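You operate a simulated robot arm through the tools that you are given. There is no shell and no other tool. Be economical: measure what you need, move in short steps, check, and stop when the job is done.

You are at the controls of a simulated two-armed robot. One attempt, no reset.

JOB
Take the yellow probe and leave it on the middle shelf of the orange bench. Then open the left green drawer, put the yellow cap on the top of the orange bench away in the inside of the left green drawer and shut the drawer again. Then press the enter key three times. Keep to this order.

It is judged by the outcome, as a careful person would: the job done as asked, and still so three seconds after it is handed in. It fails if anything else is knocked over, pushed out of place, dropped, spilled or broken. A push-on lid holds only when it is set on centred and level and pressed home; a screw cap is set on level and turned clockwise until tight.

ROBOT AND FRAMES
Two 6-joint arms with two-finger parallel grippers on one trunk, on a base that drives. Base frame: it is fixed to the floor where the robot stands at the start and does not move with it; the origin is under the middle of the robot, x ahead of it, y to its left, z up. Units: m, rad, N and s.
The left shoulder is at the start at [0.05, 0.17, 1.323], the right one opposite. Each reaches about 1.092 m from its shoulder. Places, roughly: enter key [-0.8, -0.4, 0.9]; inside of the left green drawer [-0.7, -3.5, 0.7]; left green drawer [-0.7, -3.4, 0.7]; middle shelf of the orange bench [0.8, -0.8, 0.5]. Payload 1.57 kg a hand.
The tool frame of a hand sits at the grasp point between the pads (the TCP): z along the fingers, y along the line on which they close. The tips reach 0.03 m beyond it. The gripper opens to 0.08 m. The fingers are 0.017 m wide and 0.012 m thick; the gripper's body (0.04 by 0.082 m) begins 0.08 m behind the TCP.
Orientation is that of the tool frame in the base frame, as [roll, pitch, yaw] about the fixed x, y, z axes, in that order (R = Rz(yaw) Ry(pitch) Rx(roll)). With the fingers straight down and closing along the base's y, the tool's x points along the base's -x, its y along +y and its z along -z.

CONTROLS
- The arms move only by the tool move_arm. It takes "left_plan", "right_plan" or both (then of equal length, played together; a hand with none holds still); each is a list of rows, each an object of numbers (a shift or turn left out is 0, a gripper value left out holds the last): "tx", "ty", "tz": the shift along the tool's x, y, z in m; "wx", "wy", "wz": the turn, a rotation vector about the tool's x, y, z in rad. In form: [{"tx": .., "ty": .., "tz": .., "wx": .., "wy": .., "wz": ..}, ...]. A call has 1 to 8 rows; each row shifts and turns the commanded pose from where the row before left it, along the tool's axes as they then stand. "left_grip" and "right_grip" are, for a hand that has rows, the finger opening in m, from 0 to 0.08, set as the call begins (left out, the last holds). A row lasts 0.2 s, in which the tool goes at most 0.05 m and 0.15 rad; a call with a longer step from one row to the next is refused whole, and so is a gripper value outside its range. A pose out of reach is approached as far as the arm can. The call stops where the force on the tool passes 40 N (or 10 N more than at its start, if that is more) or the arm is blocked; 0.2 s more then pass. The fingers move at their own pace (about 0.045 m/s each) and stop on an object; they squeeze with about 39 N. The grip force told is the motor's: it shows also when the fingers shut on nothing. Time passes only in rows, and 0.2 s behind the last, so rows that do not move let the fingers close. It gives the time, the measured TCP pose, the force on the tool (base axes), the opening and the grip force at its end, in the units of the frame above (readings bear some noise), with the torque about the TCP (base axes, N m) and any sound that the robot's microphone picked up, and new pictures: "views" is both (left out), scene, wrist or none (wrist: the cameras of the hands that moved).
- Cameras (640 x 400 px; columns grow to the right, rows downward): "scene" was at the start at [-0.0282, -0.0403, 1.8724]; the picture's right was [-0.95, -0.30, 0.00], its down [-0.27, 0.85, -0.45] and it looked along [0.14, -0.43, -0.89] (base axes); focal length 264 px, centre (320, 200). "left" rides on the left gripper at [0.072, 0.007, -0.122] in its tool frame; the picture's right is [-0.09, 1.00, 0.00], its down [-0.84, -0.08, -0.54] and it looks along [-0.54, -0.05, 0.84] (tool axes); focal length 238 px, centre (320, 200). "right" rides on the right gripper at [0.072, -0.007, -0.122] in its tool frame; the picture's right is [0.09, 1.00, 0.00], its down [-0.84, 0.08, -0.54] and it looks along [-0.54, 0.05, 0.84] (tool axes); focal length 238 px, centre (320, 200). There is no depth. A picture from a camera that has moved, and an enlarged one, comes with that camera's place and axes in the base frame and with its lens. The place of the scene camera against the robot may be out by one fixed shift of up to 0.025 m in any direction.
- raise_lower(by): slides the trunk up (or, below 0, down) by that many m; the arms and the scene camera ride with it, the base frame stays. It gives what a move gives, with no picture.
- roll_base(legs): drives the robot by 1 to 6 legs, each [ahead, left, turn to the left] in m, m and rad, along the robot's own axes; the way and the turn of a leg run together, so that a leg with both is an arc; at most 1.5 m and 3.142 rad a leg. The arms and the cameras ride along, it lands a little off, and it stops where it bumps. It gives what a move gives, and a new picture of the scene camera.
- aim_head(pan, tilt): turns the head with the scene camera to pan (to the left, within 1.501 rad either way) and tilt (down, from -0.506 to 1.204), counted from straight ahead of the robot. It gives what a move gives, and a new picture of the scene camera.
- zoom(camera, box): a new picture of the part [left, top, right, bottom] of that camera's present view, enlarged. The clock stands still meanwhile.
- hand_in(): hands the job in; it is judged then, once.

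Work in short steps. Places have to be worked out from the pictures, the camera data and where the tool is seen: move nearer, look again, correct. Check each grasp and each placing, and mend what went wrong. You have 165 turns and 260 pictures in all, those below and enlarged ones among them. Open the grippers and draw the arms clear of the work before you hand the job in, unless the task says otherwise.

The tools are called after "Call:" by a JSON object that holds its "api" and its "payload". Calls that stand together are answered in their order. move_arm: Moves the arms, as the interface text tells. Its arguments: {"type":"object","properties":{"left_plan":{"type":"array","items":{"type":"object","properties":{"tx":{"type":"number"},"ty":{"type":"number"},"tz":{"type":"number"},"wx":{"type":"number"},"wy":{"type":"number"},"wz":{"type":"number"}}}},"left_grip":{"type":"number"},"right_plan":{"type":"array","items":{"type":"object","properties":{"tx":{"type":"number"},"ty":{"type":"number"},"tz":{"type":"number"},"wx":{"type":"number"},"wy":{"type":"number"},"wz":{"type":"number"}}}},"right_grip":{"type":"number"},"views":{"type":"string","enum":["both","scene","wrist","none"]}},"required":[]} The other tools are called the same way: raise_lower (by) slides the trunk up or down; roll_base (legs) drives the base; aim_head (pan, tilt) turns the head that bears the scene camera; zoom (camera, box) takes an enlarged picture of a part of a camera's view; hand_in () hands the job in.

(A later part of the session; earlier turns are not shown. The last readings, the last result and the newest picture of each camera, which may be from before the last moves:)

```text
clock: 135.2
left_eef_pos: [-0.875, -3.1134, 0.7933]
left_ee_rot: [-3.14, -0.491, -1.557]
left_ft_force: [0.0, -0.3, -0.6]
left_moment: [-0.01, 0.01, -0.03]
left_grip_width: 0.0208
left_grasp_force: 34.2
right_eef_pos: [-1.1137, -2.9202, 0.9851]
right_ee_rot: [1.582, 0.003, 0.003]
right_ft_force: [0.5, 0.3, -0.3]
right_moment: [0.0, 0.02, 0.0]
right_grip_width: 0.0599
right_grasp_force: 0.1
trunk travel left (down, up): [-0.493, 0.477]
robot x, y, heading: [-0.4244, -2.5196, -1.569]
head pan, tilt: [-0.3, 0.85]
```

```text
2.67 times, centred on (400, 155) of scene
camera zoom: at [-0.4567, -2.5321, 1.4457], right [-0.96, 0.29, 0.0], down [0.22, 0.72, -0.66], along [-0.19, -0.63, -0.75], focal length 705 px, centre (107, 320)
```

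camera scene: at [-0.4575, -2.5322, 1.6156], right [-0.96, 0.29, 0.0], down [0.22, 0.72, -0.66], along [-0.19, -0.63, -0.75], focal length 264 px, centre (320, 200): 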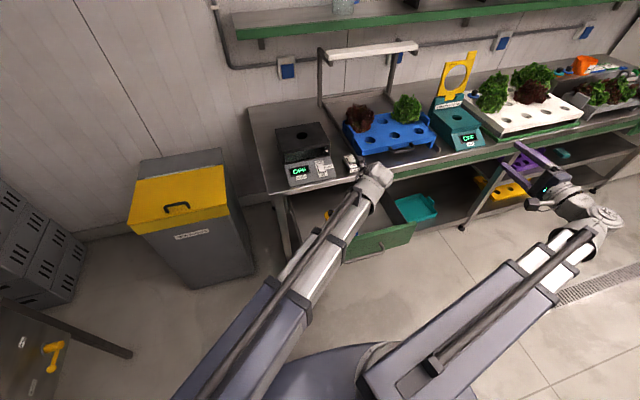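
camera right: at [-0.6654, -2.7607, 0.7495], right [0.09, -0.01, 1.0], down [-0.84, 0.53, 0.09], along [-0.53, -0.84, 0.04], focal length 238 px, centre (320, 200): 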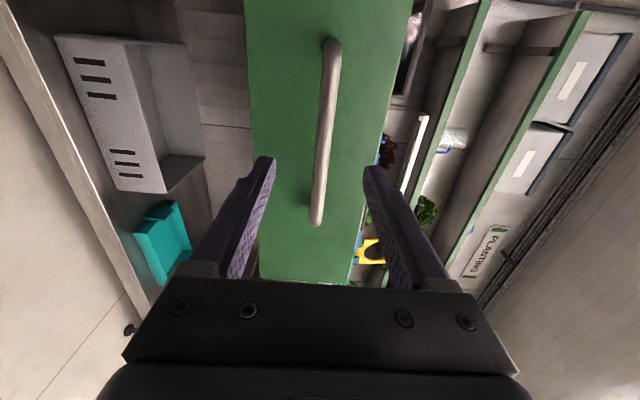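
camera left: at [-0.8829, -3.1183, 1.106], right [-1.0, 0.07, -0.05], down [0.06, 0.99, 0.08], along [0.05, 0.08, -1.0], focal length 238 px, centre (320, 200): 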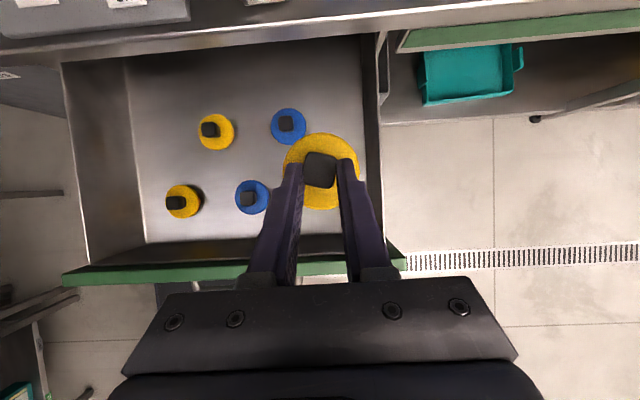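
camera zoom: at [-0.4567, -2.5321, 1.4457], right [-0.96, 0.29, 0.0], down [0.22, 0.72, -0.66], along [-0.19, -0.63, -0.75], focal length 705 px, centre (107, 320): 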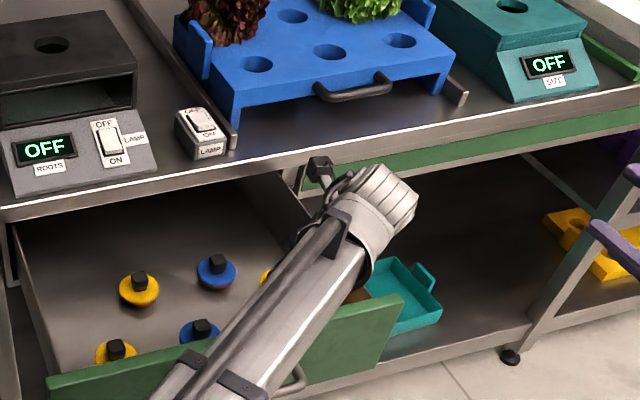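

Comparing apparent cap sizes, our cap is about 3 cm above the floor of the drawer. I'll lower 0.026 m, then finely until there's contact.

Call:
{"api": "raise_lower", "payload": {"by": -0.026}}

Call:
{"api": "raise_lower", "payload": {"by": -0.005}}

Call:
{"api": "zoom", "payload": {"camera": "left", "box": [160, 60, 480, 260]}}

```text
clock: 135.9
left_eef_pos: [-0.8743, -3.113, 0.7675]
left_ee_rot: [-3.139, -0.493, -1.557]
left_ft_force: [0.0, -0.3, -0.3]
left_moment: [0.02, 0.05, -0.01]
left_grip_width: 0.0206
left_grasp_force: 34.7
right_eef_pos: [-1.1143, -2.9203, 0.9595]
right_ee_rot: [1.584, 0.001, 0.004]
right_ft_force: [-1.1, 0.1, 0.8]
right_moment: [0.03, -0.05, -0.02]
right_grip_width: 0.06
right_grasp_force: 0.0
trunk travel left (down, up): [-0.467, 0.503]
robot x, y, heading: [-0.4273, -2.5189, -1.567]
head pan, tilt: [-0.3, 0.85]
```

```text
clock: 136.5
left_eef_pos: [-0.8745, -3.1134, 0.7623]
left_ee_rot: [-3.141, -0.492, -1.556]
left_ft_force: [0.3, -0.7, 0.9]
left_moment: [0.0, 0.01, -0.01]
left_grip_width: 0.0207
left_grasp_force: 34.1
right_eef_pos: [-1.1141, -2.9219, 0.9535]
right_ee_rot: [1.582, 0.001, 0.005]
right_ft_force: [0.1, -0.6, 0.1]
right_moment: [-0.02, -0.01, -0.01]
right_grip_width: 0.06
right_grasp_force: 0.1
trunk travel left (down, up): [-0.462, 0.508]
robot x, y, heading: [-0.4273, -2.5178, -1.569]
head pan, tilt: [-0.3, 0.85]
```

```text
2.00 times, centred on (320, 160) of left
camera zoom: at [-0.8817, -3.118, 0.9052], right [-1.0, 0.07, -0.04], down [0.06, 0.99, 0.08], along [0.05, 0.08, -1.0], focal length 477 px, centre (320, 280)
```

zoom: 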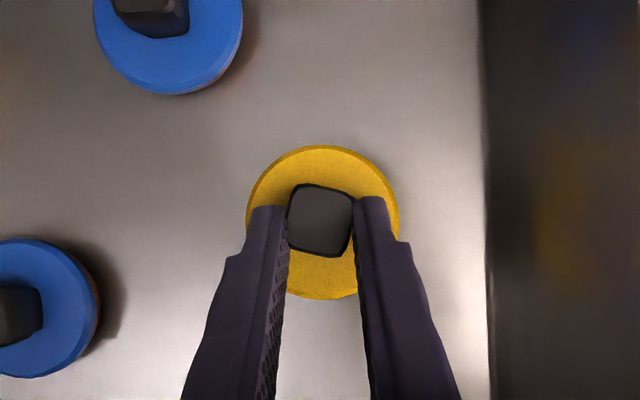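

Nearly level with the others, about 5 mm left.

Call:
{"api": "raise_lower", "payload": {"by": -0.004}}

Call:
{"api": "raise_lower", "payload": {"by": -0.003}}

```text
clock: 137.0
left_eef_pos: [-0.8759, -3.1127, 0.7601]
left_ee_rot: [-3.138, -0.493, -1.556]
left_ft_force: [0.2, -0.3, -0.3]
left_moment: [-0.02, 0.01, 0.02]
left_grip_width: 0.0208
left_grasp_force: 34.3
right_eef_pos: [-1.1136, -2.9199, 0.9498]
right_ee_rot: [1.583, 0.003, 0.003]
right_ft_force: [-0.4, -0.3, 0.3]
right_moment: [0.01, -0.02, -0.01]
right_grip_width: 0.0598
right_grasp_force: 0.0
trunk travel left (down, up): [-0.458, 0.512]
robot x, y, heading: [-0.4246, -2.5195, -1.565]
head pan, tilt: [-0.3, 0.85]
```

```text
clock: 137.5
left_eef_pos: [-0.8738, -3.1131, 0.7556]
left_ee_rot: [-3.14, -0.491, -1.557]
left_ft_force: [-0.3, 0.0, 0.3]
left_moment: [0.0, 0.02, 0.01]
left_grip_width: 0.0208
left_grasp_force: 34.5
right_eef_pos: [-1.1139, -2.9204, 0.9467]
right_ee_rot: [1.584, 0.003, 0.004]
right_ft_force: [0.2, 0.0, -0.1]
right_moment: [0.01, -0.02, 0.02]
right_grip_width: 0.06
right_grasp_force: 0.0
trunk travel left (down, up): [-0.455, 0.515]
robot x, y, heading: [-0.4232, -2.5151, -1.572]
head pan, tilt: [-0.3, 0.85]
```

Call:
{"api": "raise_lower", "payload": {"by": -0.004}}

Call:
{"api": "raise_lower", "payload": {"by": -0.003}}

Call:
{"api": "zoom", "payload": {"camera": "left", "box": [160, 60, 480, 260]}}

```text
clock: 138.0
left_eef_pos: [-0.8751, -3.1131, 0.7539]
left_ee_rot: [-3.141, -0.499, -1.557]
left_ft_force: [-1.0, 0.1, 27.4]
left_moment: [-0.34, 0.05, -0.01]
left_grip_width: 0.0205
left_grasp_force: 34.5
right_eef_pos: [-1.1128, -2.919, 0.9454]
right_ee_rot: [1.581, 0.002, 0.003]
right_ft_force: [0.0, 0.3, -0.7]
right_moment: [0.01, 0.01, 0.0]
right_grip_width: 0.0604
right_grasp_force: 0.2
trunk travel left (down, up): [-0.451, 0.519]
robot x, y, heading: [-0.4251, -2.5153, -1.567]
head pan, tilt: [-0.3, 0.85]
```

```text
clock: 138.6
left_eef_pos: [-0.8746, -3.1124, 0.7505]
left_ee_rot: [3.141, -0.494, -1.555]
left_ft_force: [-1.9, -1.1, 25.6]
left_moment: [-0.38, 0.05, -0.02]
left_grip_width: 0.0205
left_grasp_force: 34.1
right_eef_pos: [-1.1137, -2.9187, 0.9395]
right_ee_rot: [1.581, 0.003, 0.003]
right_ft_force: [0.0, 0.0, 0.8]
right_moment: [-0.02, 0.0, 0.02]
right_grip_width: 0.0601
right_grasp_force: 0.2
trunk travel left (down, up): [-0.448, 0.522]
robot x, y, heading: [-0.4271, -2.5179, -1.57]
head pan, tilt: [-0.3, 0.85]
```

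```text
2.00 times, centred on (320, 160) of left
camera zoom: at [-0.8811, -3.117, 0.8925], right [-1.0, 0.07, -0.04], down [0.06, 0.99, 0.08], along [0.05, 0.08, -1.0], focal length 477 px, centre (320, 280)
```

zoom: 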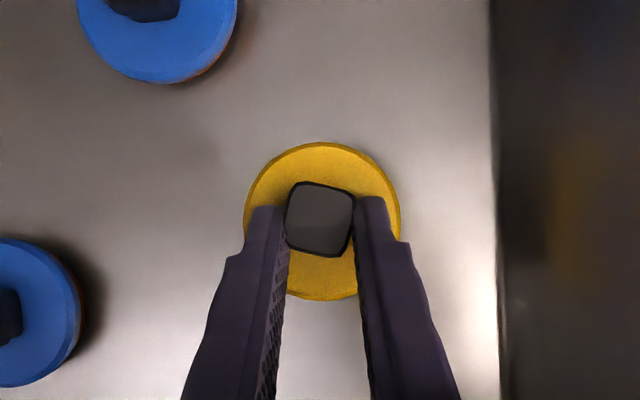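

The cap has contacted the floor of the drawer. I'll open the fingers and lift away.

Call:
{"api": "move_arm", "payload": {"left_plan": [{}, {}, {}], "left_grip": 0.05, "views": "none"}}

Call:
{"api": "raise_lower", "payload": {"by": 0.2}}

Call:
{"api": "zoom", "payload": {"camera": "left", "box": [0, 0, 640, 400]}}

```text
clock: 139.4
left_eef_pos: [-0.874, -3.1126, 0.7487]
left_ee_rot: [-3.14, -0.492, -1.555]
left_ft_force: [0.9, -0.9, 4.2]
left_moment: [-0.03, -0.03, 0.01]
left_grip_width: 0.0479
left_grasp_force: 0.1
right_eef_pos: [-1.1139, -2.9203, 0.9398]
right_ee_rot: [1.584, 0.001, 0.003]
right_ft_force: [-0.2, -0.5, -0.3]
right_moment: [0.01, 0.02, 0.03]
right_grip_width: 0.0601
right_grasp_force: 0.1
trunk travel left (down, up): [-0.448, 0.522]
robot x, y, heading: [-0.4276, -2.5166, -1.567]
head pan, tilt: [-0.3, 0.85]
```

```text
clock: 141.5
left_eef_pos: [-0.8748, -3.1119, 0.9489]
left_ee_rot: [-3.139, -0.492, -1.558]
left_ft_force: [-0.9, -0.2, 1.1]
left_moment: [-0.04, 0.01, 0.01]
left_grip_width: 0.0501
left_grasp_force: 0.1
right_eef_pos: [-1.1138, -2.9214, 1.1388]
right_ee_rot: [1.582, 0.003, 0.004]
right_ft_force: [0.9, 0.5, 0.2]
right_moment: [0.01, 0.03, 0.0]
right_grip_width: 0.0602
right_grasp_force: 0.0
trunk travel left (down, up): [-0.648, 0.322]
robot x, y, heading: [-0.4256, -2.5191, -1.566]
head pan, tilt: [-0.3, 0.85]
```

```text
1.00 times, centred on (320, 200) of left (not enlarged: the box is as wide or as high as the picture)
camera zoom: at [-0.8818, -3.1181, 1.0911], right [-1.0, 0.07, -0.04], down [0.06, 0.99, 0.08], along [0.05, 0.08, -1.0], focal length 238 px, centre (320, 200)
```

zoom: 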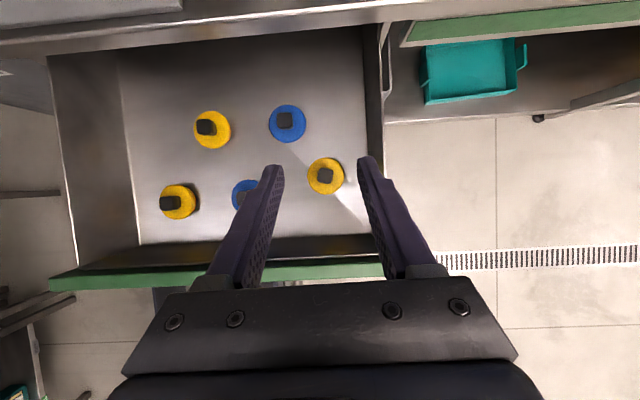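

The cap lies flat in the drawer, apart from the others. I'll swing the left arm back to the side at this height.

Call:
{"api": "move_arm", "payload": {"left_plan": [{"ty": -0.047}, {"ty": -0.047}, {"ty": -0.047}, {"ty": -0.047}, {"ty": -0.047}, {"ty": -0.047}, {"ty": -0.047}, {"ty": -0.047}], "views": "none"}}

Call:
{"api": "move_arm", "payload": {"left_plan": [{"ty": -0.047, "tz": -0.01, "tx": -0.019}, {"ty": -0.047, "tz": -0.01, "tx": -0.019}, {"ty": -0.045}], "right_plan": [{"tx": 0.043}, {"tx": 0.043}, {"tx": 0.043}], "views": "none"}}

Call:
{"api": "roll_base", "payload": {"legs": [[0, 0.25, 0], [-0.07, 0, 0]]}}

```text
clock: 143.3
left_eef_pos: [-0.4976, -3.1063, 0.9488]
left_ee_rot: [3.14, -0.492, -1.557]
left_ft_force: [-0.2, -0.3, -0.4]
left_moment: [0.04, -0.01, 0.0]
left_grip_width: 0.05
left_grasp_force: 0.1
right_eef_pos: [-1.1131, -2.9196, 1.1398]
right_ee_rot: [1.584, 0.001, 0.003]
right_ft_force: [0.1, -0.1, -0.8]
right_moment: [0.0, -0.02, -0.04]
right_grip_width: 0.0601
right_grasp_force: 0.0
trunk travel left (down, up): [-0.648, 0.322]
robot x, y, heading: [-0.427, -2.5178, -1.569]
head pan, tilt: [-0.3, 0.85]
```

```text
refused: row 1 steps farther than a row can; nothing moved
```

```text
clock: 145.8
left_eef_pos: [-0.2438, -3.0349, 0.9494]
left_ee_rot: [-3.138, -0.493, -1.551]
left_ft_force: [0.2, 0.6, -0.1]
left_moment: [0.0, 0.02, 0.0]
left_grip_width: 0.0501
left_grasp_force: 0.1
right_eef_pos: [-0.8613, -2.8502, 1.1404]
right_ee_rot: [1.582, 0.002, 0.008]
right_ft_force: [0.4, 0.5, 0.2]
right_moment: [0.01, 0.0, 0.01]
right_grip_width: 0.0598
right_grasp_force: 0.0
trunk travel left (down, up): [-0.648, 0.322]
robot x, y, heading: [-0.1746, -2.4458, -1.567]
head pan, tilt: [-0.3, 0.85]
camera scene: at [-0.2055, -2.46, 1.6007], right [-0.96, 0.29, 0.0], down [0.22, 0.72, -0.66], along [-0.19, -0.63, -0.75], focal length 264 px, centre (320, 200)
```

scene: 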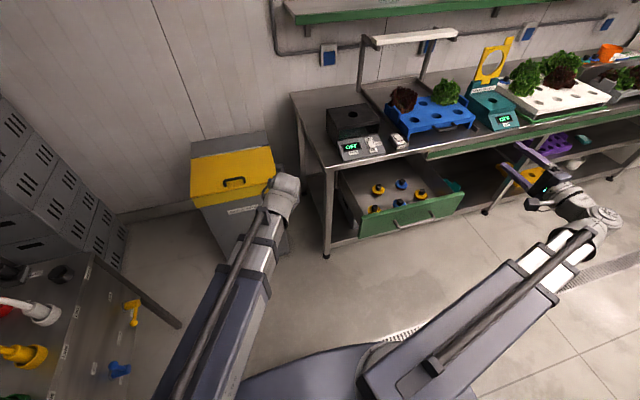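

The base is back in the handle position. I'll line the right hand up with the handle and lower to its height.

Call:
{"api": "move_arm", "payload": {"right_plan": [{"tx": 0.042}, {"tx": 0.042}, {"tx": 0.042}], "left_plan": [{"ty": -0.04}, {"ty": -0.04}, {"ty": -0.04}], "views": "none"}}

Call:
{"api": "raise_lower", "payload": {"by": -0.383}}

Call:
{"api": "zoom", "payload": {"camera": "right", "box": [0, 0, 640, 400]}}

```text
clock: 146.6
left_eef_pos: [-0.121, -3.0311, 0.9483]
left_ee_rot: [-3.14, -0.493, -1.55]
left_ft_force: [0.4, -0.9, -0.5]
left_moment: [-0.02, 0.0, -0.01]
left_grip_width: 0.0497
left_grasp_force: 0.0
right_eef_pos: [-0.7342, -2.8493, 1.1414]
right_ee_rot: [1.58, 0.002, 0.005]
right_ft_force: [0.2, 0.1, -0.5]
right_moment: [0.03, -0.01, 0.0]
right_grip_width: 0.0598
right_grasp_force: 0.0
trunk travel left (down, up): [-0.648, 0.322]
robot x, y, heading: [-0.1738, -2.4475, -1.565]
head pan, tilt: [-0.3, 0.85]
```

```text
clock: 150.3
left_eef_pos: [-0.1231, -3.0323, 0.5656]
left_ee_rot: [-3.14, -0.493, -1.552]
left_ft_force: [-1.0, -0.5, -0.5]
left_moment: [-0.02, -0.02, 0.02]
left_grip_width: 0.0502
left_grasp_force: 0.1
right_eef_pos: [-0.7362, -2.85, 0.7583]
right_ee_rot: [1.581, 0.0, 0.007]
right_ft_force: [-0.3, 0.3, -0.3]
right_moment: [0.02, 0.0, 0.01]
right_grip_width: 0.0601
right_grasp_force: 0.0
trunk travel left (down, up): [-0.265, 0.705]
robot x, y, heading: [-0.1734, -2.4473, -1.564]
head pan, tilt: [-0.3, 0.85]
```

```text
1.00 times, centred on (320, 200) of right (not enlarged: the box is as wide or as high as the picture)
camera zoom: at [-0.6642, -2.7274, 0.7519], right [0.09, -0.01, 1.0], down [-0.84, 0.54, 0.08], along [-0.53, -0.84, 0.04], focal length 238 px, centre (320, 200)
```

zoom: 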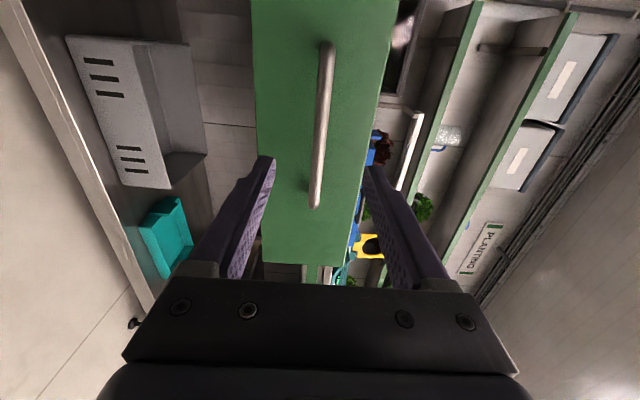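

Aligned as before. I'll advance to the handle, grip it, and push.

Call:
{"api": "move_arm", "payload": {"right_plan": [{"tz": 0.035}, {"tz": 0.035}, {"tz": 0.022}], "views": "none"}}

Call:
{"api": "move_arm", "payload": {"right_plan": [{}, {}, {}, {}, {}], "right_grip": 0.0, "views": "none"}}

Call:
{"api": "move_arm", "payload": {"right_plan": [{"tz": 0.035}, {"tz": 0.035}, {"tz": 0.035}, {"tz": 0.035}, {"tz": 0.035}, {"tz": 0.035}], "views": "both"}}

```text
clock: 151.1
left_eef_pos: [-0.1233, -3.0326, 0.5653]
left_ee_rot: [-3.139, -0.492, -1.555]
left_ft_force: [-0.3, 0.3, -0.4]
left_moment: [-0.01, 0.02, 0.02]
left_grip_width: 0.0502
left_grasp_force: 0.0
right_eef_pos: [-0.7347, -2.9432, 0.7568]
right_ee_rot: [1.582, 0.001, 0.005]
right_ft_force: [-0.3, 0.6, 0.2]
right_moment: [-0.02, -0.02, 0.01]
right_grip_width: 0.0597
right_grasp_force: 0.0
trunk travel left (down, up): [-0.265, 0.705]
robot x, y, heading: [-0.1766, -2.4481, -1.567]
head pan, tilt: [-0.3, 0.85]
```

```text
clock: 152.3
left_eef_pos: [-0.122, -3.032, 0.5673]
left_ee_rot: [-3.14, -0.493, -1.553]
left_ft_force: [0.7, 0.6, 0.6]
left_moment: [0.0, 0.01, 0.0]
left_grip_width: 0.0503
left_grasp_force: 0.1
right_eef_pos: [-0.7341, -2.9422, 0.7581]
right_ee_rot: [1.581, 0.002, 0.008]
right_ft_force: [0.7, -0.9, -3.3]
right_moment: [0.05, -0.08, -0.04]
right_grip_width: 0.0138
right_grasp_force: 30.3
trunk travel left (down, up): [-0.265, 0.705]
robot x, y, heading: [-0.1728, -2.4495, -1.563]
head pan, tilt: [-0.3, 0.85]
```

```text
clock: 153.7
left_eef_pos: [-0.1229, -3.0328, 0.5664]
left_ee_rot: [-3.14, -0.493, -1.551]
left_ft_force: [-1.0, -0.3, -0.3]
left_moment: [-0.03, 0.0, -0.01]
left_grip_width: 0.0502
left_grasp_force: 0.0
right_eef_pos: [-0.7342, -3.1555, 0.7574]
right_ee_rot: [1.58, 0.002, 0.007]
right_ft_force: [-3.7, -0.5, -1.3]
right_moment: [0.09, -0.09, 0.05]
right_grip_width: 0.0135
right_grasp_force: 30.2
trunk travel left (down, up): [-0.265, 0.705]
robot x, y, heading: [-0.174, -2.4488, -1.562]
head pan, tilt: [-0.3, 0.85]
camera scene: at [-0.2058, -2.462, 1.2176], right [-0.96, 0.29, 0.0], down [0.22, 0.72, -0.66], along [-0.19, -0.63, -0.75], focal length 264 px, centre (320, 200)
camera right: at [-0.6631, -3.0334, 0.7515], right [0.09, -0.01, 1.0], down [-0.84, 0.53, 0.08], along [-0.53, -0.84, 0.04], focal length 238 px, centre (320, 200)
```

scene: 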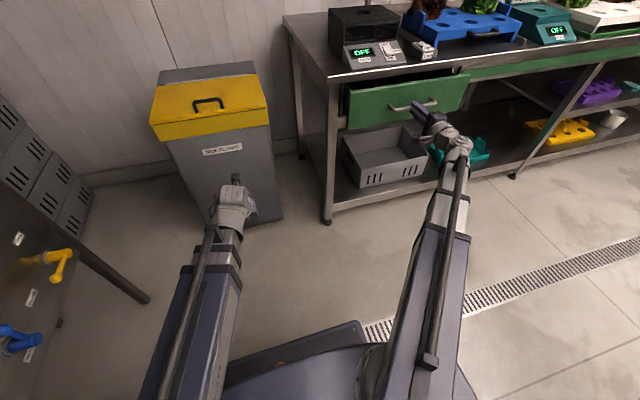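
right: 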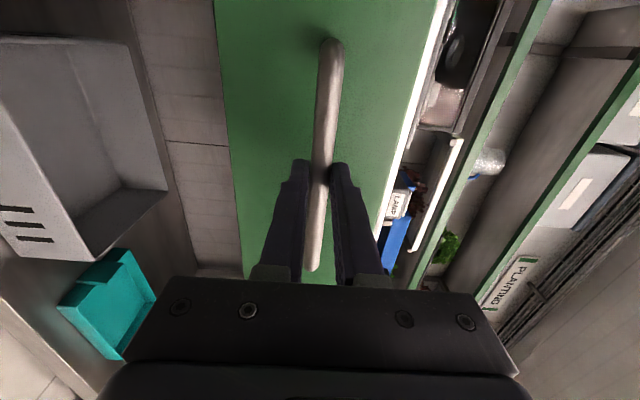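

It slides in smoothly, with about 6.6 cm remaining. I'll push to the stop.

Call:
{"api": "move_arm", "payload": {"right_plan": [{"tz": 0.025}, {"tz": 0.025}, {"tz": 0.016}, {"tz": 0.004}, {"tz": 0.004}], "views": "wrist"}}

```text
clock: 154.9
left_eef_pos: [-0.1234, -3.0318, 0.567]
left_ee_rot: [-3.14, -0.496, -1.554]
left_ft_force: [-0.8, 0.1, -1.1]
left_moment: [0.0, -0.03, -0.02]
left_grip_width: 0.05
left_grasp_force: 0.0
right_eef_pos: [-0.7338, -3.222, 0.7566]
right_ee_rot: [1.58, 0.003, 0.005]
right_ft_force: [-2.7, 24.9, -9.0]
right_moment: [0.21, -0.07, -0.05]
right_grip_width: 0.0139
right_grasp_force: 30.0
right hand out of reach, approached as far as the arm can: row 5
trunk travel left (down, up): [-0.265, 0.705]
robot x, y, heading: [-0.1754, -2.4471, -1.569]
head pan, tilt: [-0.3, 0.85]
camera right: at [-0.6626, -3.1007, 0.7515], right [0.09, -0.01, 1.0], down [-0.84, 0.54, 0.09], along [-0.54, -0.84, 0.04], focal length 238 px, centre (320, 200)
```

right: 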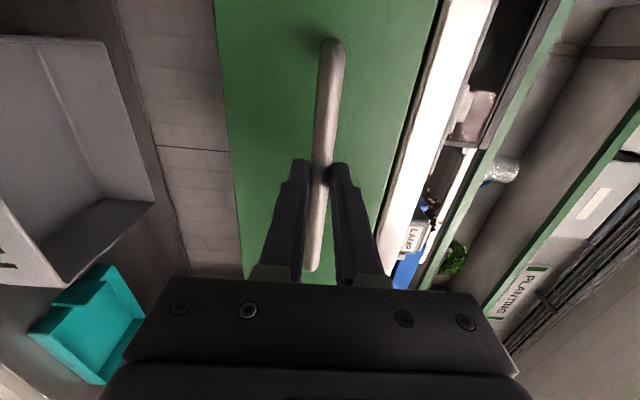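

The drawer is back at its closed stop, pushing at 25 N at the same y as before. I'll release and back off.

Call:
{"api": "move_arm", "payload": {"right_plan": [{}, {}, {}], "right_grip": 0.06, "views": "none"}}

Call:
{"api": "move_arm", "payload": {"right_plan": [{"tz": -0.04}, {"tz": -0.04}, {"tz": -0.04}, {"tz": -0.04}, {"tz": -0.04}, {"tz": -0.04}, {"tz": -0.04}], "views": "both"}}

```text
clock: 155.7
left_eef_pos: [-0.1229, -3.0316, 0.5658]
left_ee_rot: [-3.14, -0.491, -1.55]
left_ft_force: [0.3, -0.1, -0.4]
left_moment: [0.0, -0.01, -0.02]
left_grip_width: 0.05
left_grasp_force: 0.0
right_eef_pos: [-0.7322, -3.2254, 0.7587]
right_ee_rot: [1.582, 0.002, 0.008]
right_ft_force: [0.2, -0.5, 0.4]
right_moment: [0.0, -0.06, -0.01]
right_grip_width: 0.0603
right_grasp_force: 0.0
trunk travel left (down, up): [-0.265, 0.705]
robot x, y, heading: [-0.1725, -2.447, -1.558]
head pan, tilt: [-0.3, 0.85]
```

```text
clock: 157.3
left_eef_pos: [-0.1236, -3.0326, 0.5665]
left_ee_rot: [-3.139, -0.494, -1.553]
left_ft_force: [-0.1, -0.3, 0.2]
left_moment: [-0.01, -0.01, -0.02]
left_grip_width: 0.05
left_grasp_force: 0.1
right_eef_pos: [-0.7329, -2.9439, 0.7588]
right_ee_rot: [1.577, 0.0, 0.005]
right_ft_force: [-0.3, 0.7, 0.2]
right_moment: [-0.02, -0.02, -0.03]
right_grip_width: 0.0599
right_grasp_force: 0.0
trunk travel left (down, up): [-0.265, 0.705]
robot x, y, heading: [-0.1748, -2.447, -1.558]
head pan, tilt: [-0.3, 0.85]
camera scene: at [-0.2053, -2.462, 1.2176], right [-0.96, 0.29, 0.0], down [0.22, 0.72, -0.66], along [-0.19, -0.63, -0.75], focal length 264 px, centre (320, 200)
camera right: at [-0.6614, -2.8219, 0.7521], right [0.09, -0.01, 1.0], down [-0.84, 0.54, 0.08], along [-0.53, -0.84, 0.05], focal length 238 px, centre (320, 200)
```

scene: 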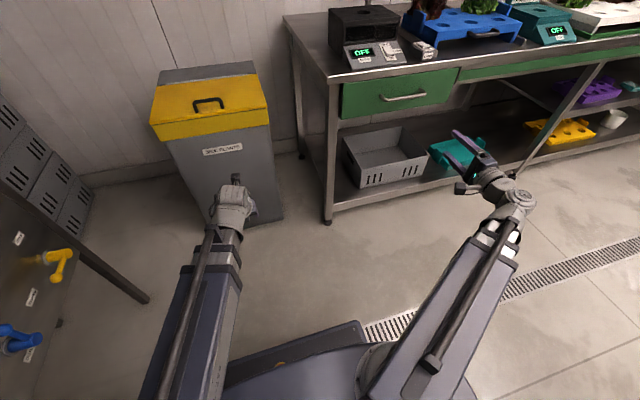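
right: 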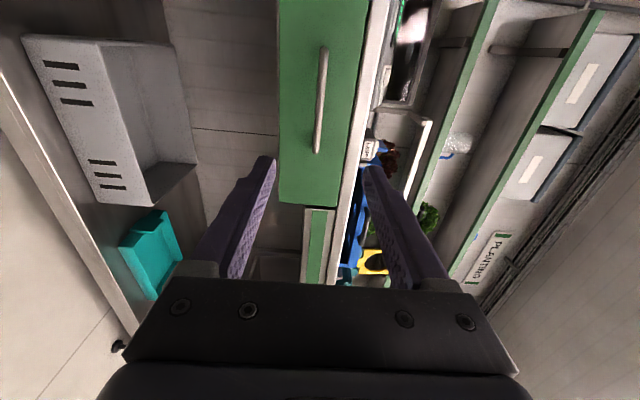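

The drawer is shut. Next is the enter key at about (-0.8, -0.4, 0.9) on the console. I'll raise the trunk fully and drive back up the aisle.

Call:
{"api": "raise_lower", "payload": {"by": 0.4}}

Call:
{"api": "raise_lower", "payload": {"by": 0.29}}

Call:
{"api": "roll_base", "payload": {"legs": [[0, 0.12, 0], [-1.0, 0, 0], [-1.0, 0, 0]]}}

Call:
{"api": "aim_head", "payload": {"pan": -1.3, "tilt": 0.75}}

```text
clock: 161.1
left_eef_pos: [-0.122, -3.0321, 0.9665]
left_ee_rot: [-3.137, -0.493, -1.55]
left_ft_force: [-0.1, -0.9, 0.9]
left_moment: [-0.01, -0.02, 0.0]
left_grip_width: 0.05
left_grasp_force: 0.1
right_eef_pos: [-0.7327, -2.9435, 1.1584]
right_ee_rot: [1.575, 0.002, 0.005]
right_ft_force: [1.1, -0.5, 0.3]
right_moment: [0.02, -0.01, 0.02]
right_grip_width: 0.0602
right_grasp_force: 0.0
trunk travel left (down, up): [-0.665, 0.305]
robot x, y, heading: [-0.1768, -2.4449, -1.566]
head pan, tilt: [-0.3, 0.85]
```

```text
clock: 164.0
left_eef_pos: [-0.1224, -3.0322, 1.2558]
left_ee_rot: [-3.14, -0.493, -1.551]
left_ft_force: [0.7, -0.2, 0.3]
left_moment: [0.02, 0.0, 0.01]
left_grip_width: 0.0499
left_grasp_force: 0.0
right_eef_pos: [-0.7336, -2.9435, 1.4478]
right_ee_rot: [1.577, 0.003, 0.007]
right_ft_force: [1.0, -0.1, -0.2]
right_moment: [0.01, -0.04, -0.01]
right_grip_width: 0.0599
right_grasp_force: 0.1
trunk travel left (down, up): [-0.955, 0.015]
robot x, y, heading: [-0.1778, -2.448, -1.563]
head pan, tilt: [-0.3, 0.85]
```

```text
clock: 174.7
left_eef_pos: [-0.0283, -1.0502, 1.2559]
left_ee_rot: [-3.14, -0.493, -1.53]
left_ft_force: [-0.3, 0.1, 0.0]
left_moment: [0.03, -0.03, 0.0]
left_grip_width: 0.05
left_grasp_force: 0.1
right_eef_pos: [-0.6405, -0.9773, 1.4484]
right_ee_rot: [1.575, 0.004, 0.031]
right_ft_force: [-0.1, 0.4, -0.4]
right_moment: [-0.01, 0.0, 0.0]
right_grip_width: 0.0602
right_grasp_force: 0.1
trunk travel left (down, up): [-0.955, 0.015]
robot x, y, heading: [-0.094, -0.464, -1.536]
head pan, tilt: [-0.3, 0.85]
camera scene: at [-0.1241, -0.4811, 1.9076], right [-0.96, 0.27, 0.0], down [0.2, 0.72, -0.66], along [-0.18, -0.64, -0.75], focal length 264 px, centre (320, 200)
```

scene: 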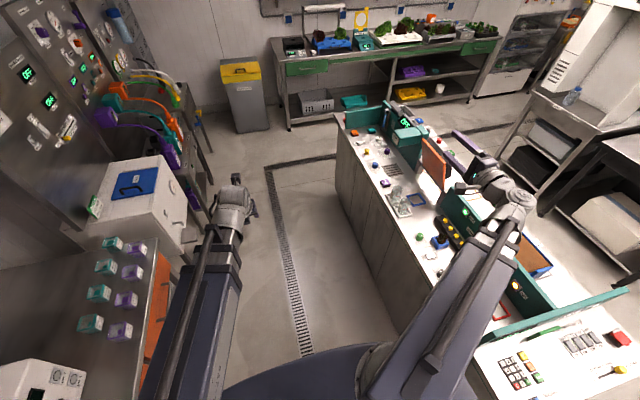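

```text
clock: 176.0
left_eef_pos: [-0.0285, -1.0507, 1.2555]
left_ee_rot: [-3.139, -0.492, -1.528]
left_ft_force: [-0.9, 1.2, 0.5]
left_moment: [-0.01, -0.03, -0.01]
left_grip_width: 0.0502
left_grasp_force: 0.1
right_eef_pos: [-0.6412, -0.9767, 1.4487]
right_ee_rot: [1.578, 0.002, 0.031]
right_ft_force: [0.0, -0.4, 0.1]
right_moment: [0.0, 0.01, -0.01]
right_grip_width: 0.06
right_grasp_force: 0.1
trunk travel left (down, up): [-0.955, 0.015]
robot x, y, heading: [-0.0976, -0.4672, -1.537]
head pan, tilt: [-1.3, 0.75]
camera scene: at [-0.1824, -0.4311, 1.9156], right [-0.3, 0.95, 0.0], down [0.65, 0.2, -0.73], along [-0.7, -0.22, -0.68], focal length 264 px, centre (320, 200)
```

scene: 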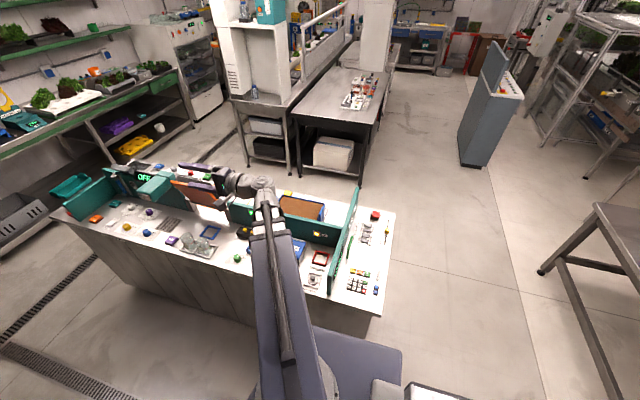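

I'll zoom in on the console keypad.

Call:
{"api": "zoom", "payload": {"camera": "scene", "box": [290, 190, 430, 320]}}

```text
3.08 times, centred on (360, 255) of scene
camera zoom: at [-0.1824, -0.4311, 1.9156], right [-0.3, 0.95, 0.0], down [0.65, 0.2, -0.73], along [-0.7, -0.22, -0.68], focal length 813 px, centre (197, 31)
```

zoom: 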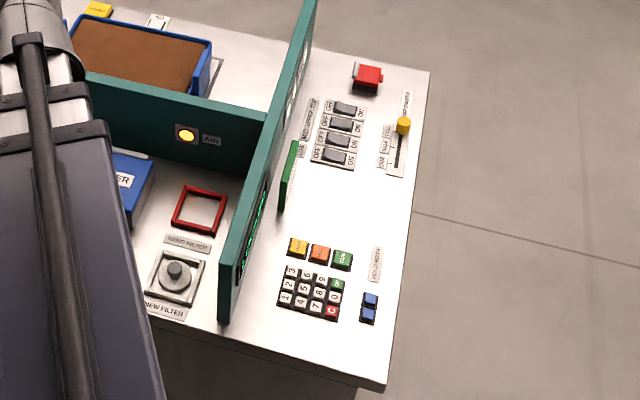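

Call:
{"api": "zoom", "payload": {"camera": "scene", "box": [345, 262, 385, 297]}}

```text
11.43 times, centred on (365, 280) of scene
camera zoom: at [-0.1824, -0.4311, 1.9156], right [-0.3, 0.95, 0.0], down [0.65, 0.2, -0.73], along [-0.7, -0.22, -0.68], focal length 3020 px, centre (-194, -709)
```

zoom: 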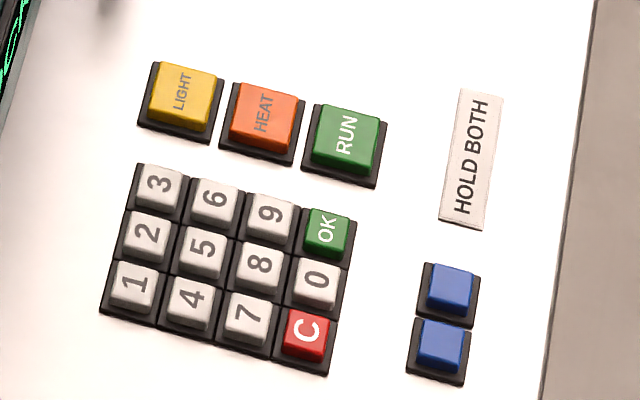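

"OK" is the keypad's enter key, at about (-0.797, -0.425). I'll turn to face the console with the hands held high.

Call:
{"api": "roll_base", "payload": {"legs": [[0, 0, -0.8], [0, 0, -0.8]]}}

Call:
{"api": "aim_head", "payload": {"pan": 0.0, "tilt": 0.9}}

```text
clock: 180.6
left_eef_pos: [-0.681, -0.5146, 1.2554]
left_ee_rot: [-3.141, -0.493, -3.126]
left_ft_force: [-0.1, 0.1, -0.2]
left_moment: [0.0, 0.0, 0.02]
left_grip_width: 0.0498
left_grasp_force: 0.1
right_eef_pos: [-0.5891, 0.0947, 1.4484]
right_ee_rot: [1.576, 0.002, -1.566]
right_ft_force: [0.8, -0.2, -0.4]
right_moment: [0.0, -0.02, -0.01]
right_grip_width: 0.0599
right_grasp_force: 0.1
trunk travel left (down, up): [-0.955, 0.015]
robot x, y, heading: [-0.0934, -0.4664, -3.14]
head pan, tilt: [-1.3, 0.75]
camera scene: at [-0.0842, -0.3662, 1.9156], right [0.96, 0.27, 0.0], down [0.18, -0.66, -0.73], along [-0.2, 0.7, -0.68], focal length 264 px, centre (320, 200)
```

scene: 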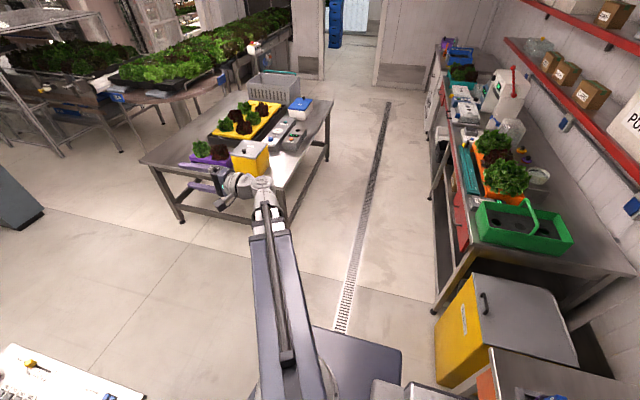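

```text
clock: 182.1
left_eef_pos: [-0.6806, -0.5155, 1.2556]
left_ee_rot: [-3.14, -0.492, -3.127]
left_ft_force: [-1.3, 0.1, -0.1]
left_moment: [0.01, -0.01, 0.03]
left_grip_width: 0.05
left_grasp_force: 0.0
right_eef_pos: [-0.5906, 0.0938, 1.4489]
right_ee_rot: [1.576, 0.0, -1.567]
right_ft_force: [-0.5, 0.2, -0.6]
right_moment: [-0.01, 0.01, 0.02]
right_grip_width: 0.06
right_grasp_force: 0.0
trunk travel left (down, up): [-0.955, 0.015]
robot x, y, heading: [-0.0956, -0.4661, -3.142]
head pan, tilt: [0.0, 0.901]
camera scene: at [-0.1374, -0.4463, 1.9037], right [0.0, 1.0, 0.0], down [0.78, 0.0, -0.62], along [-0.62, 0.0, -0.78], focal length 264 px, centre (320, 200)
```

scene: 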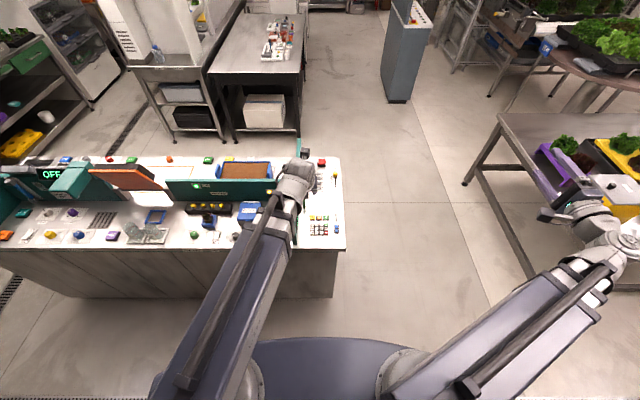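

The left hand, with its downward-looking camera, is already close to the keypad and the right hand is well clear. I'll close the left fingers and move them above the OK key.

Call:
{"api": "move_arm", "payload": {"left_plan": [{"ty": 0.031, "tz": 0.013, "tx": 0.024}, {"ty": 0.031, "tz": 0.013, "tx": 0.024}, {"ty": 0.031, "tz": 0.013, "tx": 0.024}, {"tz": 0.013, "tx": 0.024}], "left_grip": 0.0, "views": "both"}}

Call:
{"api": "zoom", "payload": {"camera": "left", "box": [220, 110, 420, 235]}}

```text
clock: 183.1
left_eef_pos: [-0.7934, -0.4276, 1.2552]
left_ee_rot: [-3.14, -0.492, -3.125]
left_ft_force: [0.1, 0.0, 0.5]
left_moment: [0.02, -0.02, 0.0]
left_grip_width: 0.0
left_grasp_force: 20.8
right_eef_pos: [-0.5914, 0.0933, 1.4481]
right_ee_rot: [1.579, 0.003, -1.567]
right_ft_force: [0.0, 0.6, 0.0]
right_moment: [0.0, 0.01, -0.02]
right_grip_width: 0.0601
right_grasp_force: 0.0
trunk travel left (down, up): [-0.955, 0.015]
robot x, y, heading: [-0.0959, -0.4674, -3.135]
head pan, tilt: [0.0, 0.901]
camera scene: at [-0.1382, -0.4469, 1.9037], right [0.0, 1.0, 0.0], down [0.78, 0.0, -0.62], along [-0.62, 0.0, -0.78], focal length 264 px, centre (320, 200)
camera left: at [-0.7996, -0.4197, 1.3979], right [0.07, 1.0, -0.04], down [0.99, -0.06, 0.08], along [0.08, -0.05, -1.0], focal length 238 px, centre (320, 200)
```

scene: 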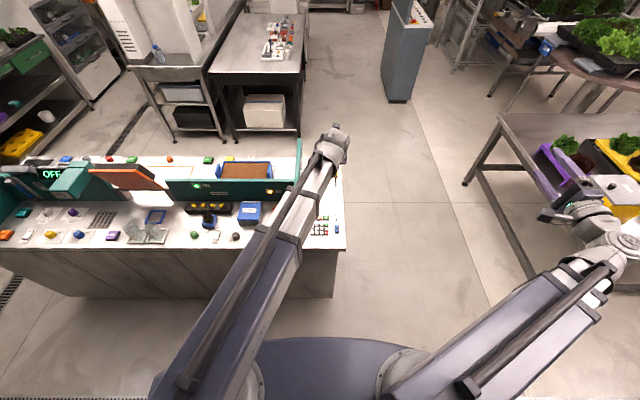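
left: 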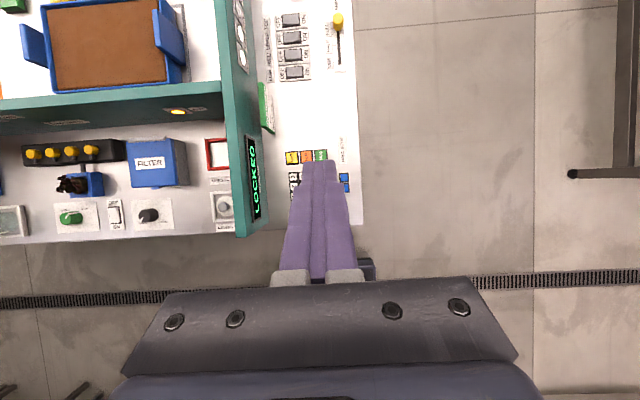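

```text
3.20 times, centred on (320, 172) of left
camera zoom: at [-0.7996, -0.4197, 1.3979], right [0.07, 1.0, -0.04], down [0.99, -0.06, 0.08], along [0.08, -0.05, -1.0], focal length 763 px, centre (320, 288)
```

zoom: 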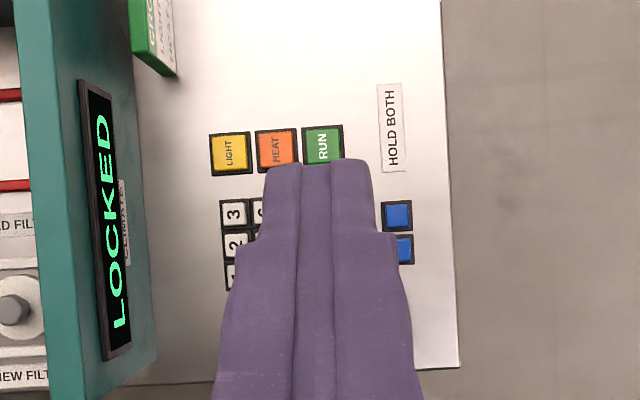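

The fingers hide the OK key. Cross-checking with the wrist camera puts it nearer (-0.811, -0.437). I'll pull the hand back 6 cm, lower, and look again.

Call:
{"api": "move_arm", "payload": {"left_plan": [{"tz": -0.0142, "tx": -0.0264, "ty": -0.003}, {"tz": -0.0142, "tx": -0.0264, "ty": -0.003}], "views": "none"}}

Call:
{"api": "raise_lower", "payload": {"by": -0.25}}

Call:
{"api": "zoom", "payload": {"camera": "left", "box": [200, 40, 440, 190]}}

```text
clock: 183.7
left_eef_pos: [-0.7325, -0.4315, 1.2555]
left_ee_rot: [-3.14, -0.493, -3.128]
left_ft_force: [0.6, 0.2, 0.7]
left_moment: [0.0, -0.03, 0.02]
left_grip_width: 0.0004
left_grasp_force: 21.5
right_eef_pos: [-0.5895, 0.0944, 1.4484]
right_ee_rot: [1.575, 0.001, -1.566]
right_ft_force: [0.3, -0.5, 0.6]
right_moment: [0.02, 0.0, -0.01]
right_grip_width: 0.0601
right_grasp_force: 0.1
trunk travel left (down, up): [-0.955, 0.015]
robot x, y, heading: [-0.0917, -0.4616, -3.139]
head pan, tilt: [0.0, 0.901]
```

```text
clock: 186.2
left_eef_pos: [-0.7326, -0.4308, 1.0059]
left_ee_rot: [-3.139, -0.492, -3.126]
left_ft_force: [0.3, 0.3, -0.7]
left_moment: [0.01, 0.0, 0.0]
left_grip_width: 0.0
left_grasp_force: 21.4
right_eef_pos: [-0.5897, 0.0936, 1.1981]
right_ee_rot: [1.578, 0.002, -1.568]
right_ft_force: [0.8, 0.0, -0.6]
right_moment: [0.02, -0.03, -0.01]
right_grip_width: 0.0599
right_grasp_force: 0.0
trunk travel left (down, up): [-0.705, 0.265]
robot x, y, heading: [-0.0942, -0.4653, -3.136]
head pan, tilt: [0.0, 0.901]
```

```text
2.67 times, centred on (320, 115) of left
camera zoom: at [-0.7387, -0.4244, 1.1482], right [0.07, 1.0, -0.04], down [0.99, -0.06, 0.08], along [0.08, -0.05, -1.0], focal length 636 px, centre (320, 427)
```

zoom: 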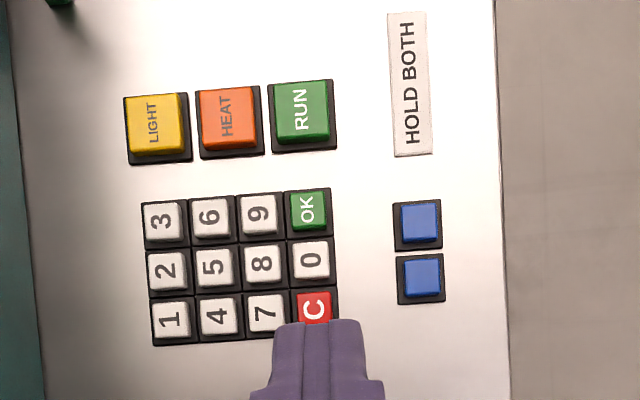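

The view is clear now: OK is at about (-0.815, -0.439), with its key top near z≈0.85. I'll move the tip over it and lower to about 2 cm above.

Call:
{"api": "move_arm", "payload": {"left_plan": [{"tz": 0.0179, "tx": 0.0332, "ty": -0.0025}, {"tz": 0.0178, "tx": 0.0332, "ty": -0.0025}, {}], "views": "none"}}

Call:
{"api": "raise_lower", "payload": {"by": -0.1}}

Call:
{"api": "zoom", "payload": {"camera": "left", "box": [220, 90, 420, 215]}}

Call:
{"api": "zoom", "payload": {"camera": "scene", "box": [260, 100, 400, 190]}}

```text
clock: 187.1
left_eef_pos: [-0.8063, -0.4371, 1.006]
left_ee_rot: [-3.14, -0.493, -3.127]
left_ft_force: [-0.5, -0.2, -0.2]
left_moment: [0.01, 0.01, 0.0]
left_grip_width: 0.0
left_grasp_force: 21.4
right_eef_pos: [-0.59, 0.0943, 1.1984]
right_ee_rot: [1.576, 0.002, -1.566]
right_ft_force: [-0.2, 0.6, 0.3]
right_moment: [-0.02, 0.01, 0.05]
right_grip_width: 0.06
right_grasp_force: 0.0
trunk travel left (down, up): [-0.705, 0.265]
robot x, y, heading: [-0.0928, -0.4671, -3.139]
head pan, tilt: [0.0, 0.901]
```

```text
clock: 188.4
left_eef_pos: [-0.8067, -0.4361, 0.9053]
left_ee_rot: [-3.139, -0.493, -3.127]
left_ft_force: [0.2, -0.4, -0.2]
left_moment: [-0.01, 0.0, 0.01]
left_grip_width: 0.0001
left_grasp_force: 21.1
right_eef_pos: [-0.5903, 0.0945, 1.0985]
right_ee_rot: [1.576, 0.002, -1.567]
right_ft_force: [-0.4, 0.4, 0.2]
right_moment: [-0.04, -0.04, 0.0]
right_grip_width: 0.0601
right_grasp_force: 0.0
trunk travel left (down, up): [-0.605, 0.365]
robot x, y, heading: [-0.0951, -0.4652, -3.14]
head pan, tilt: [0.0, 0.901]
```

```text
3.20 times, centred on (320, 152) of left
camera zoom: at [-0.8122, -0.4293, 1.0484], right [0.07, 1.0, -0.04], down [0.99, -0.06, 0.08], along [0.08, -0.05, -1.0], focal length 763 px, centre (320, 352)
```

zoom: 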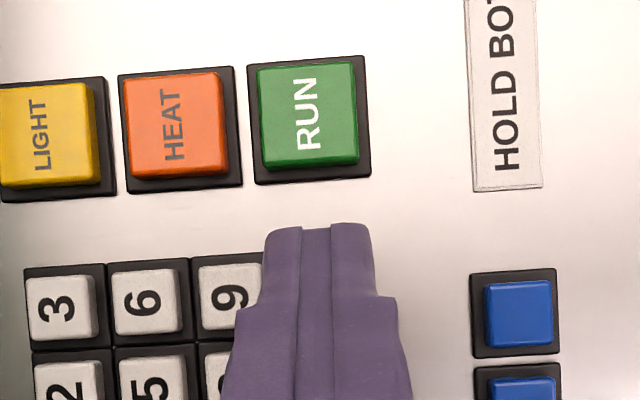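

```text
4.44 times, centred on (330, 145) of scene
camera zoom: at [-0.1373, -0.4464, 1.5538], right [0.0, 1.0, 0.0], down [0.78, 0.0, -0.62], along [-0.62, 0.0, -0.78], focal length 1174 px, centre (276, 444)
```

zoom: 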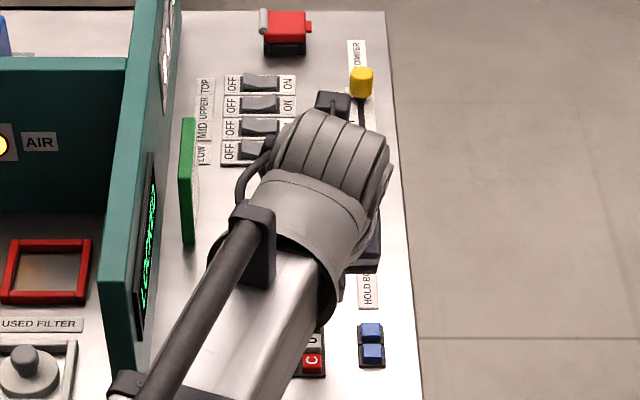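

The tip is centred over OK and clear of 9 and 0. I'll lower in small steps to find the contact and hear the click.

Call:
{"api": "raise_lower", "payload": {"by": -0.02}}

Call:
{"api": "raise_lower", "payload": {"by": -0.005}}

```text
clock: 189.1
left_eef_pos: [-0.8061, -0.4367, 0.8867]
left_ee_rot: [-3.14, -0.494, -3.129]
left_ft_force: [0.7, 0.5, 3.3]
left_moment: [-0.01, 0.03, -0.01]
left_grip_width: 0.0
left_grasp_force: 21.6
right_eef_pos: [-0.5912, 0.0949, 1.0784]
right_ee_rot: [1.577, 0.003, -1.567]
right_ft_force: [0.5, -0.7, -0.2]
right_moment: [0.01, 0.0, -0.02]
right_grip_width: 0.06
right_grasp_force: 0.1
trunk travel left (down, up): [-0.585, 0.385]
robot x, y, heading: [-0.0937, -0.4637, -3.14]
head pan, tilt: [0.0, 0.901]
heard: click
```

```text
clock: 189.6
left_eef_pos: [-0.8057, -0.4378, 0.882]
left_ee_rot: [-3.141, -0.496, -3.128]
left_ft_force: [-3.1, 0.2, 17.0]
left_moment: [0.02, 0.23, -0.05]
left_grip_width: 0.0001
left_grasp_force: 21.3
right_eef_pos: [-0.5893, 0.094, 1.0743]
right_ee_rot: [1.576, 0.003, -1.566]
right_ft_force: [-1.0, 0.5, -0.1]
right_moment: [0.06, -0.03, 0.01]
right_grip_width: 0.0599
right_grasp_force: 0.1
trunk travel left (down, up): [-0.58, 0.39]
robot x, y, heading: [-0.0936, -0.4645, -3.139]
head pan, tilt: [0.0, 0.901]
```

A click was heard, so that's the first press, now bottomed out. I'll lift to release and check the display and keypad.

Call:
{"api": "raise_lower", "payload": {"by": 0.025}}

Call:
{"api": "zoom", "payload": {"camera": "left", "box": [120, 60, 440, 260]}}

```text
clock: 190.3
left_eef_pos: [-0.805, -0.4364, 0.9055]
left_ee_rot: [-3.139, -0.492, -3.129]
left_ft_force: [1.2, 0.1, -0.5]
left_moment: [-0.05, 0.02, -0.03]
left_grip_width: 0.0
left_grasp_force: 21.5
right_eef_pos: [-0.5899, 0.0941, 1.0982]
right_ee_rot: [1.579, 0.002, -1.567]
right_ft_force: [0.1, 0.2, -0.9]
right_moment: [0.02, 0.01, -0.04]
right_grip_width: 0.0601
right_grasp_force: 0.0
trunk travel left (down, up): [-0.605, 0.365]
robot x, y, heading: [-0.0948, -0.4667, -3.136]
head pan, tilt: [0.0, 0.901]
```

```text
2.00 times, centred on (280, 160) of left
camera zoom: at [-0.8122, -0.4292, 1.048], right [0.07, 1.0, -0.04], down [0.99, -0.06, 0.08], along [0.08, -0.05, -1.0], focal length 477 px, centre (400, 280)
```

zoom: 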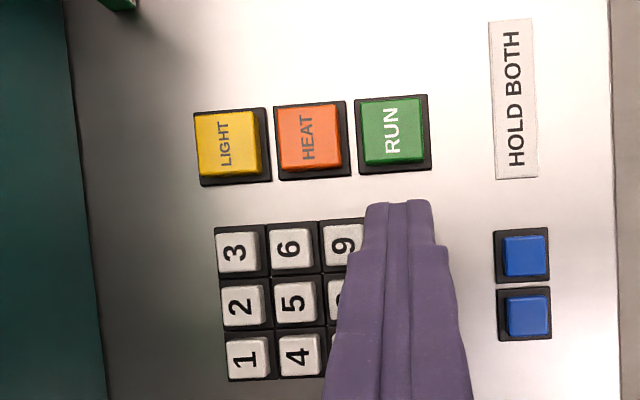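

Released, with one click only. Second press, release, then the third.

Call:
{"api": "raise_lower", "payload": {"by": -0.022}}

Call:
{"api": "raise_lower", "payload": {"by": 0.022}}

```text
clock: 191.0
left_eef_pos: [-0.806, -0.4366, 0.8835]
left_ee_rot: [-3.141, -0.494, -3.129]
left_ft_force: [-2.0, -0.8, 8.6]
left_moment: [-0.02, 0.12, -0.01]
left_grip_width: 0.0
left_grasp_force: 21.1
right_eef_pos: [-0.5897, 0.0944, 1.0776]
right_ee_rot: [1.577, 0.004, -1.566]
right_ft_force: [-0.1, 0.2, -0.3]
right_moment: [0.03, -0.01, -0.03]
right_grip_width: 0.0601
right_grasp_force: 0.1
trunk travel left (down, up): [-0.583, 0.387]
robot x, y, heading: [-0.0959, -0.4667, -3.137]
head pan, tilt: [0.0, 0.901]
heard: click
```

```text
clock: 191.7
left_eef_pos: [-0.8047, -0.437, 0.905]
left_ee_rot: [-3.139, -0.491, -3.127]
left_ft_force: [0.5, -0.4, -0.1]
left_moment: [0.01, 0.01, 0.02]
left_grip_width: 0.0
left_grasp_force: 21.1
right_eef_pos: [-0.5891, 0.0942, 1.0987]
right_ee_rot: [1.577, 0.003, -1.568]
right_ft_force: [0.1, -0.1, -0.3]
right_moment: [0.05, -0.02, 0.01]
right_grip_width: 0.0599
right_grasp_force: 0.1
trunk travel left (down, up): [-0.605, 0.365]
robot x, y, heading: [-0.0962, -0.4657, -3.136]
head pan, tilt: [0.0, 0.901]
```

The second click is confirmed. Third press.

Call:
{"api": "raise_lower", "payload": {"by": -0.022}}

Call:
{"api": "raise_lower", "payload": {"by": 0.1}}

```text
clock: 192.3
left_eef_pos: [-0.8056, -0.4365, 0.8843]
left_ee_rot: [-3.14, -0.494, -3.127]
left_ft_force: [-1.7, 0.2, 8.4]
left_moment: [0.0, 0.12, -0.03]
left_grip_width: 0.0
left_grasp_force: 21.2
right_eef_pos: [-0.5904, 0.0934, 1.0761]
right_ee_rot: [1.576, 0.002, -1.567]
right_ft_force: [-0.4, -0.1, 0.3]
right_moment: [-0.02, -0.02, 0.01]
right_grip_width: 0.06
right_grasp_force: 0.1
trunk travel left (down, up): [-0.583, 0.387]
robot x, y, heading: [-0.0969, -0.4684, -3.142]
head pan, tilt: [0.0, 0.901]
heard: click
```

```text
clock: 193.7
left_eef_pos: [-0.8062, -0.4367, 0.9839]
left_ee_rot: [-3.14, -0.493, -3.127]
left_ft_force: [-0.3, 0.6, 0.1]
left_moment: [0.0, -0.01, -0.01]
left_grip_width: 0.0001
left_grasp_force: 20.8
right_eef_pos: [-0.5907, 0.0934, 1.1774]
right_ee_rot: [1.578, 0.003, -1.568]
right_ft_force: [0.0, -0.2, 0.6]
right_moment: [-0.05, 0.03, -0.04]
right_grip_width: 0.0599
right_grasp_force: 0.1
trunk travel left (down, up): [-0.683, 0.287]
robot x, y, heading: [-0.0959, -0.4655, -3.138]
head pan, tilt: [0.0, 0.901]
```

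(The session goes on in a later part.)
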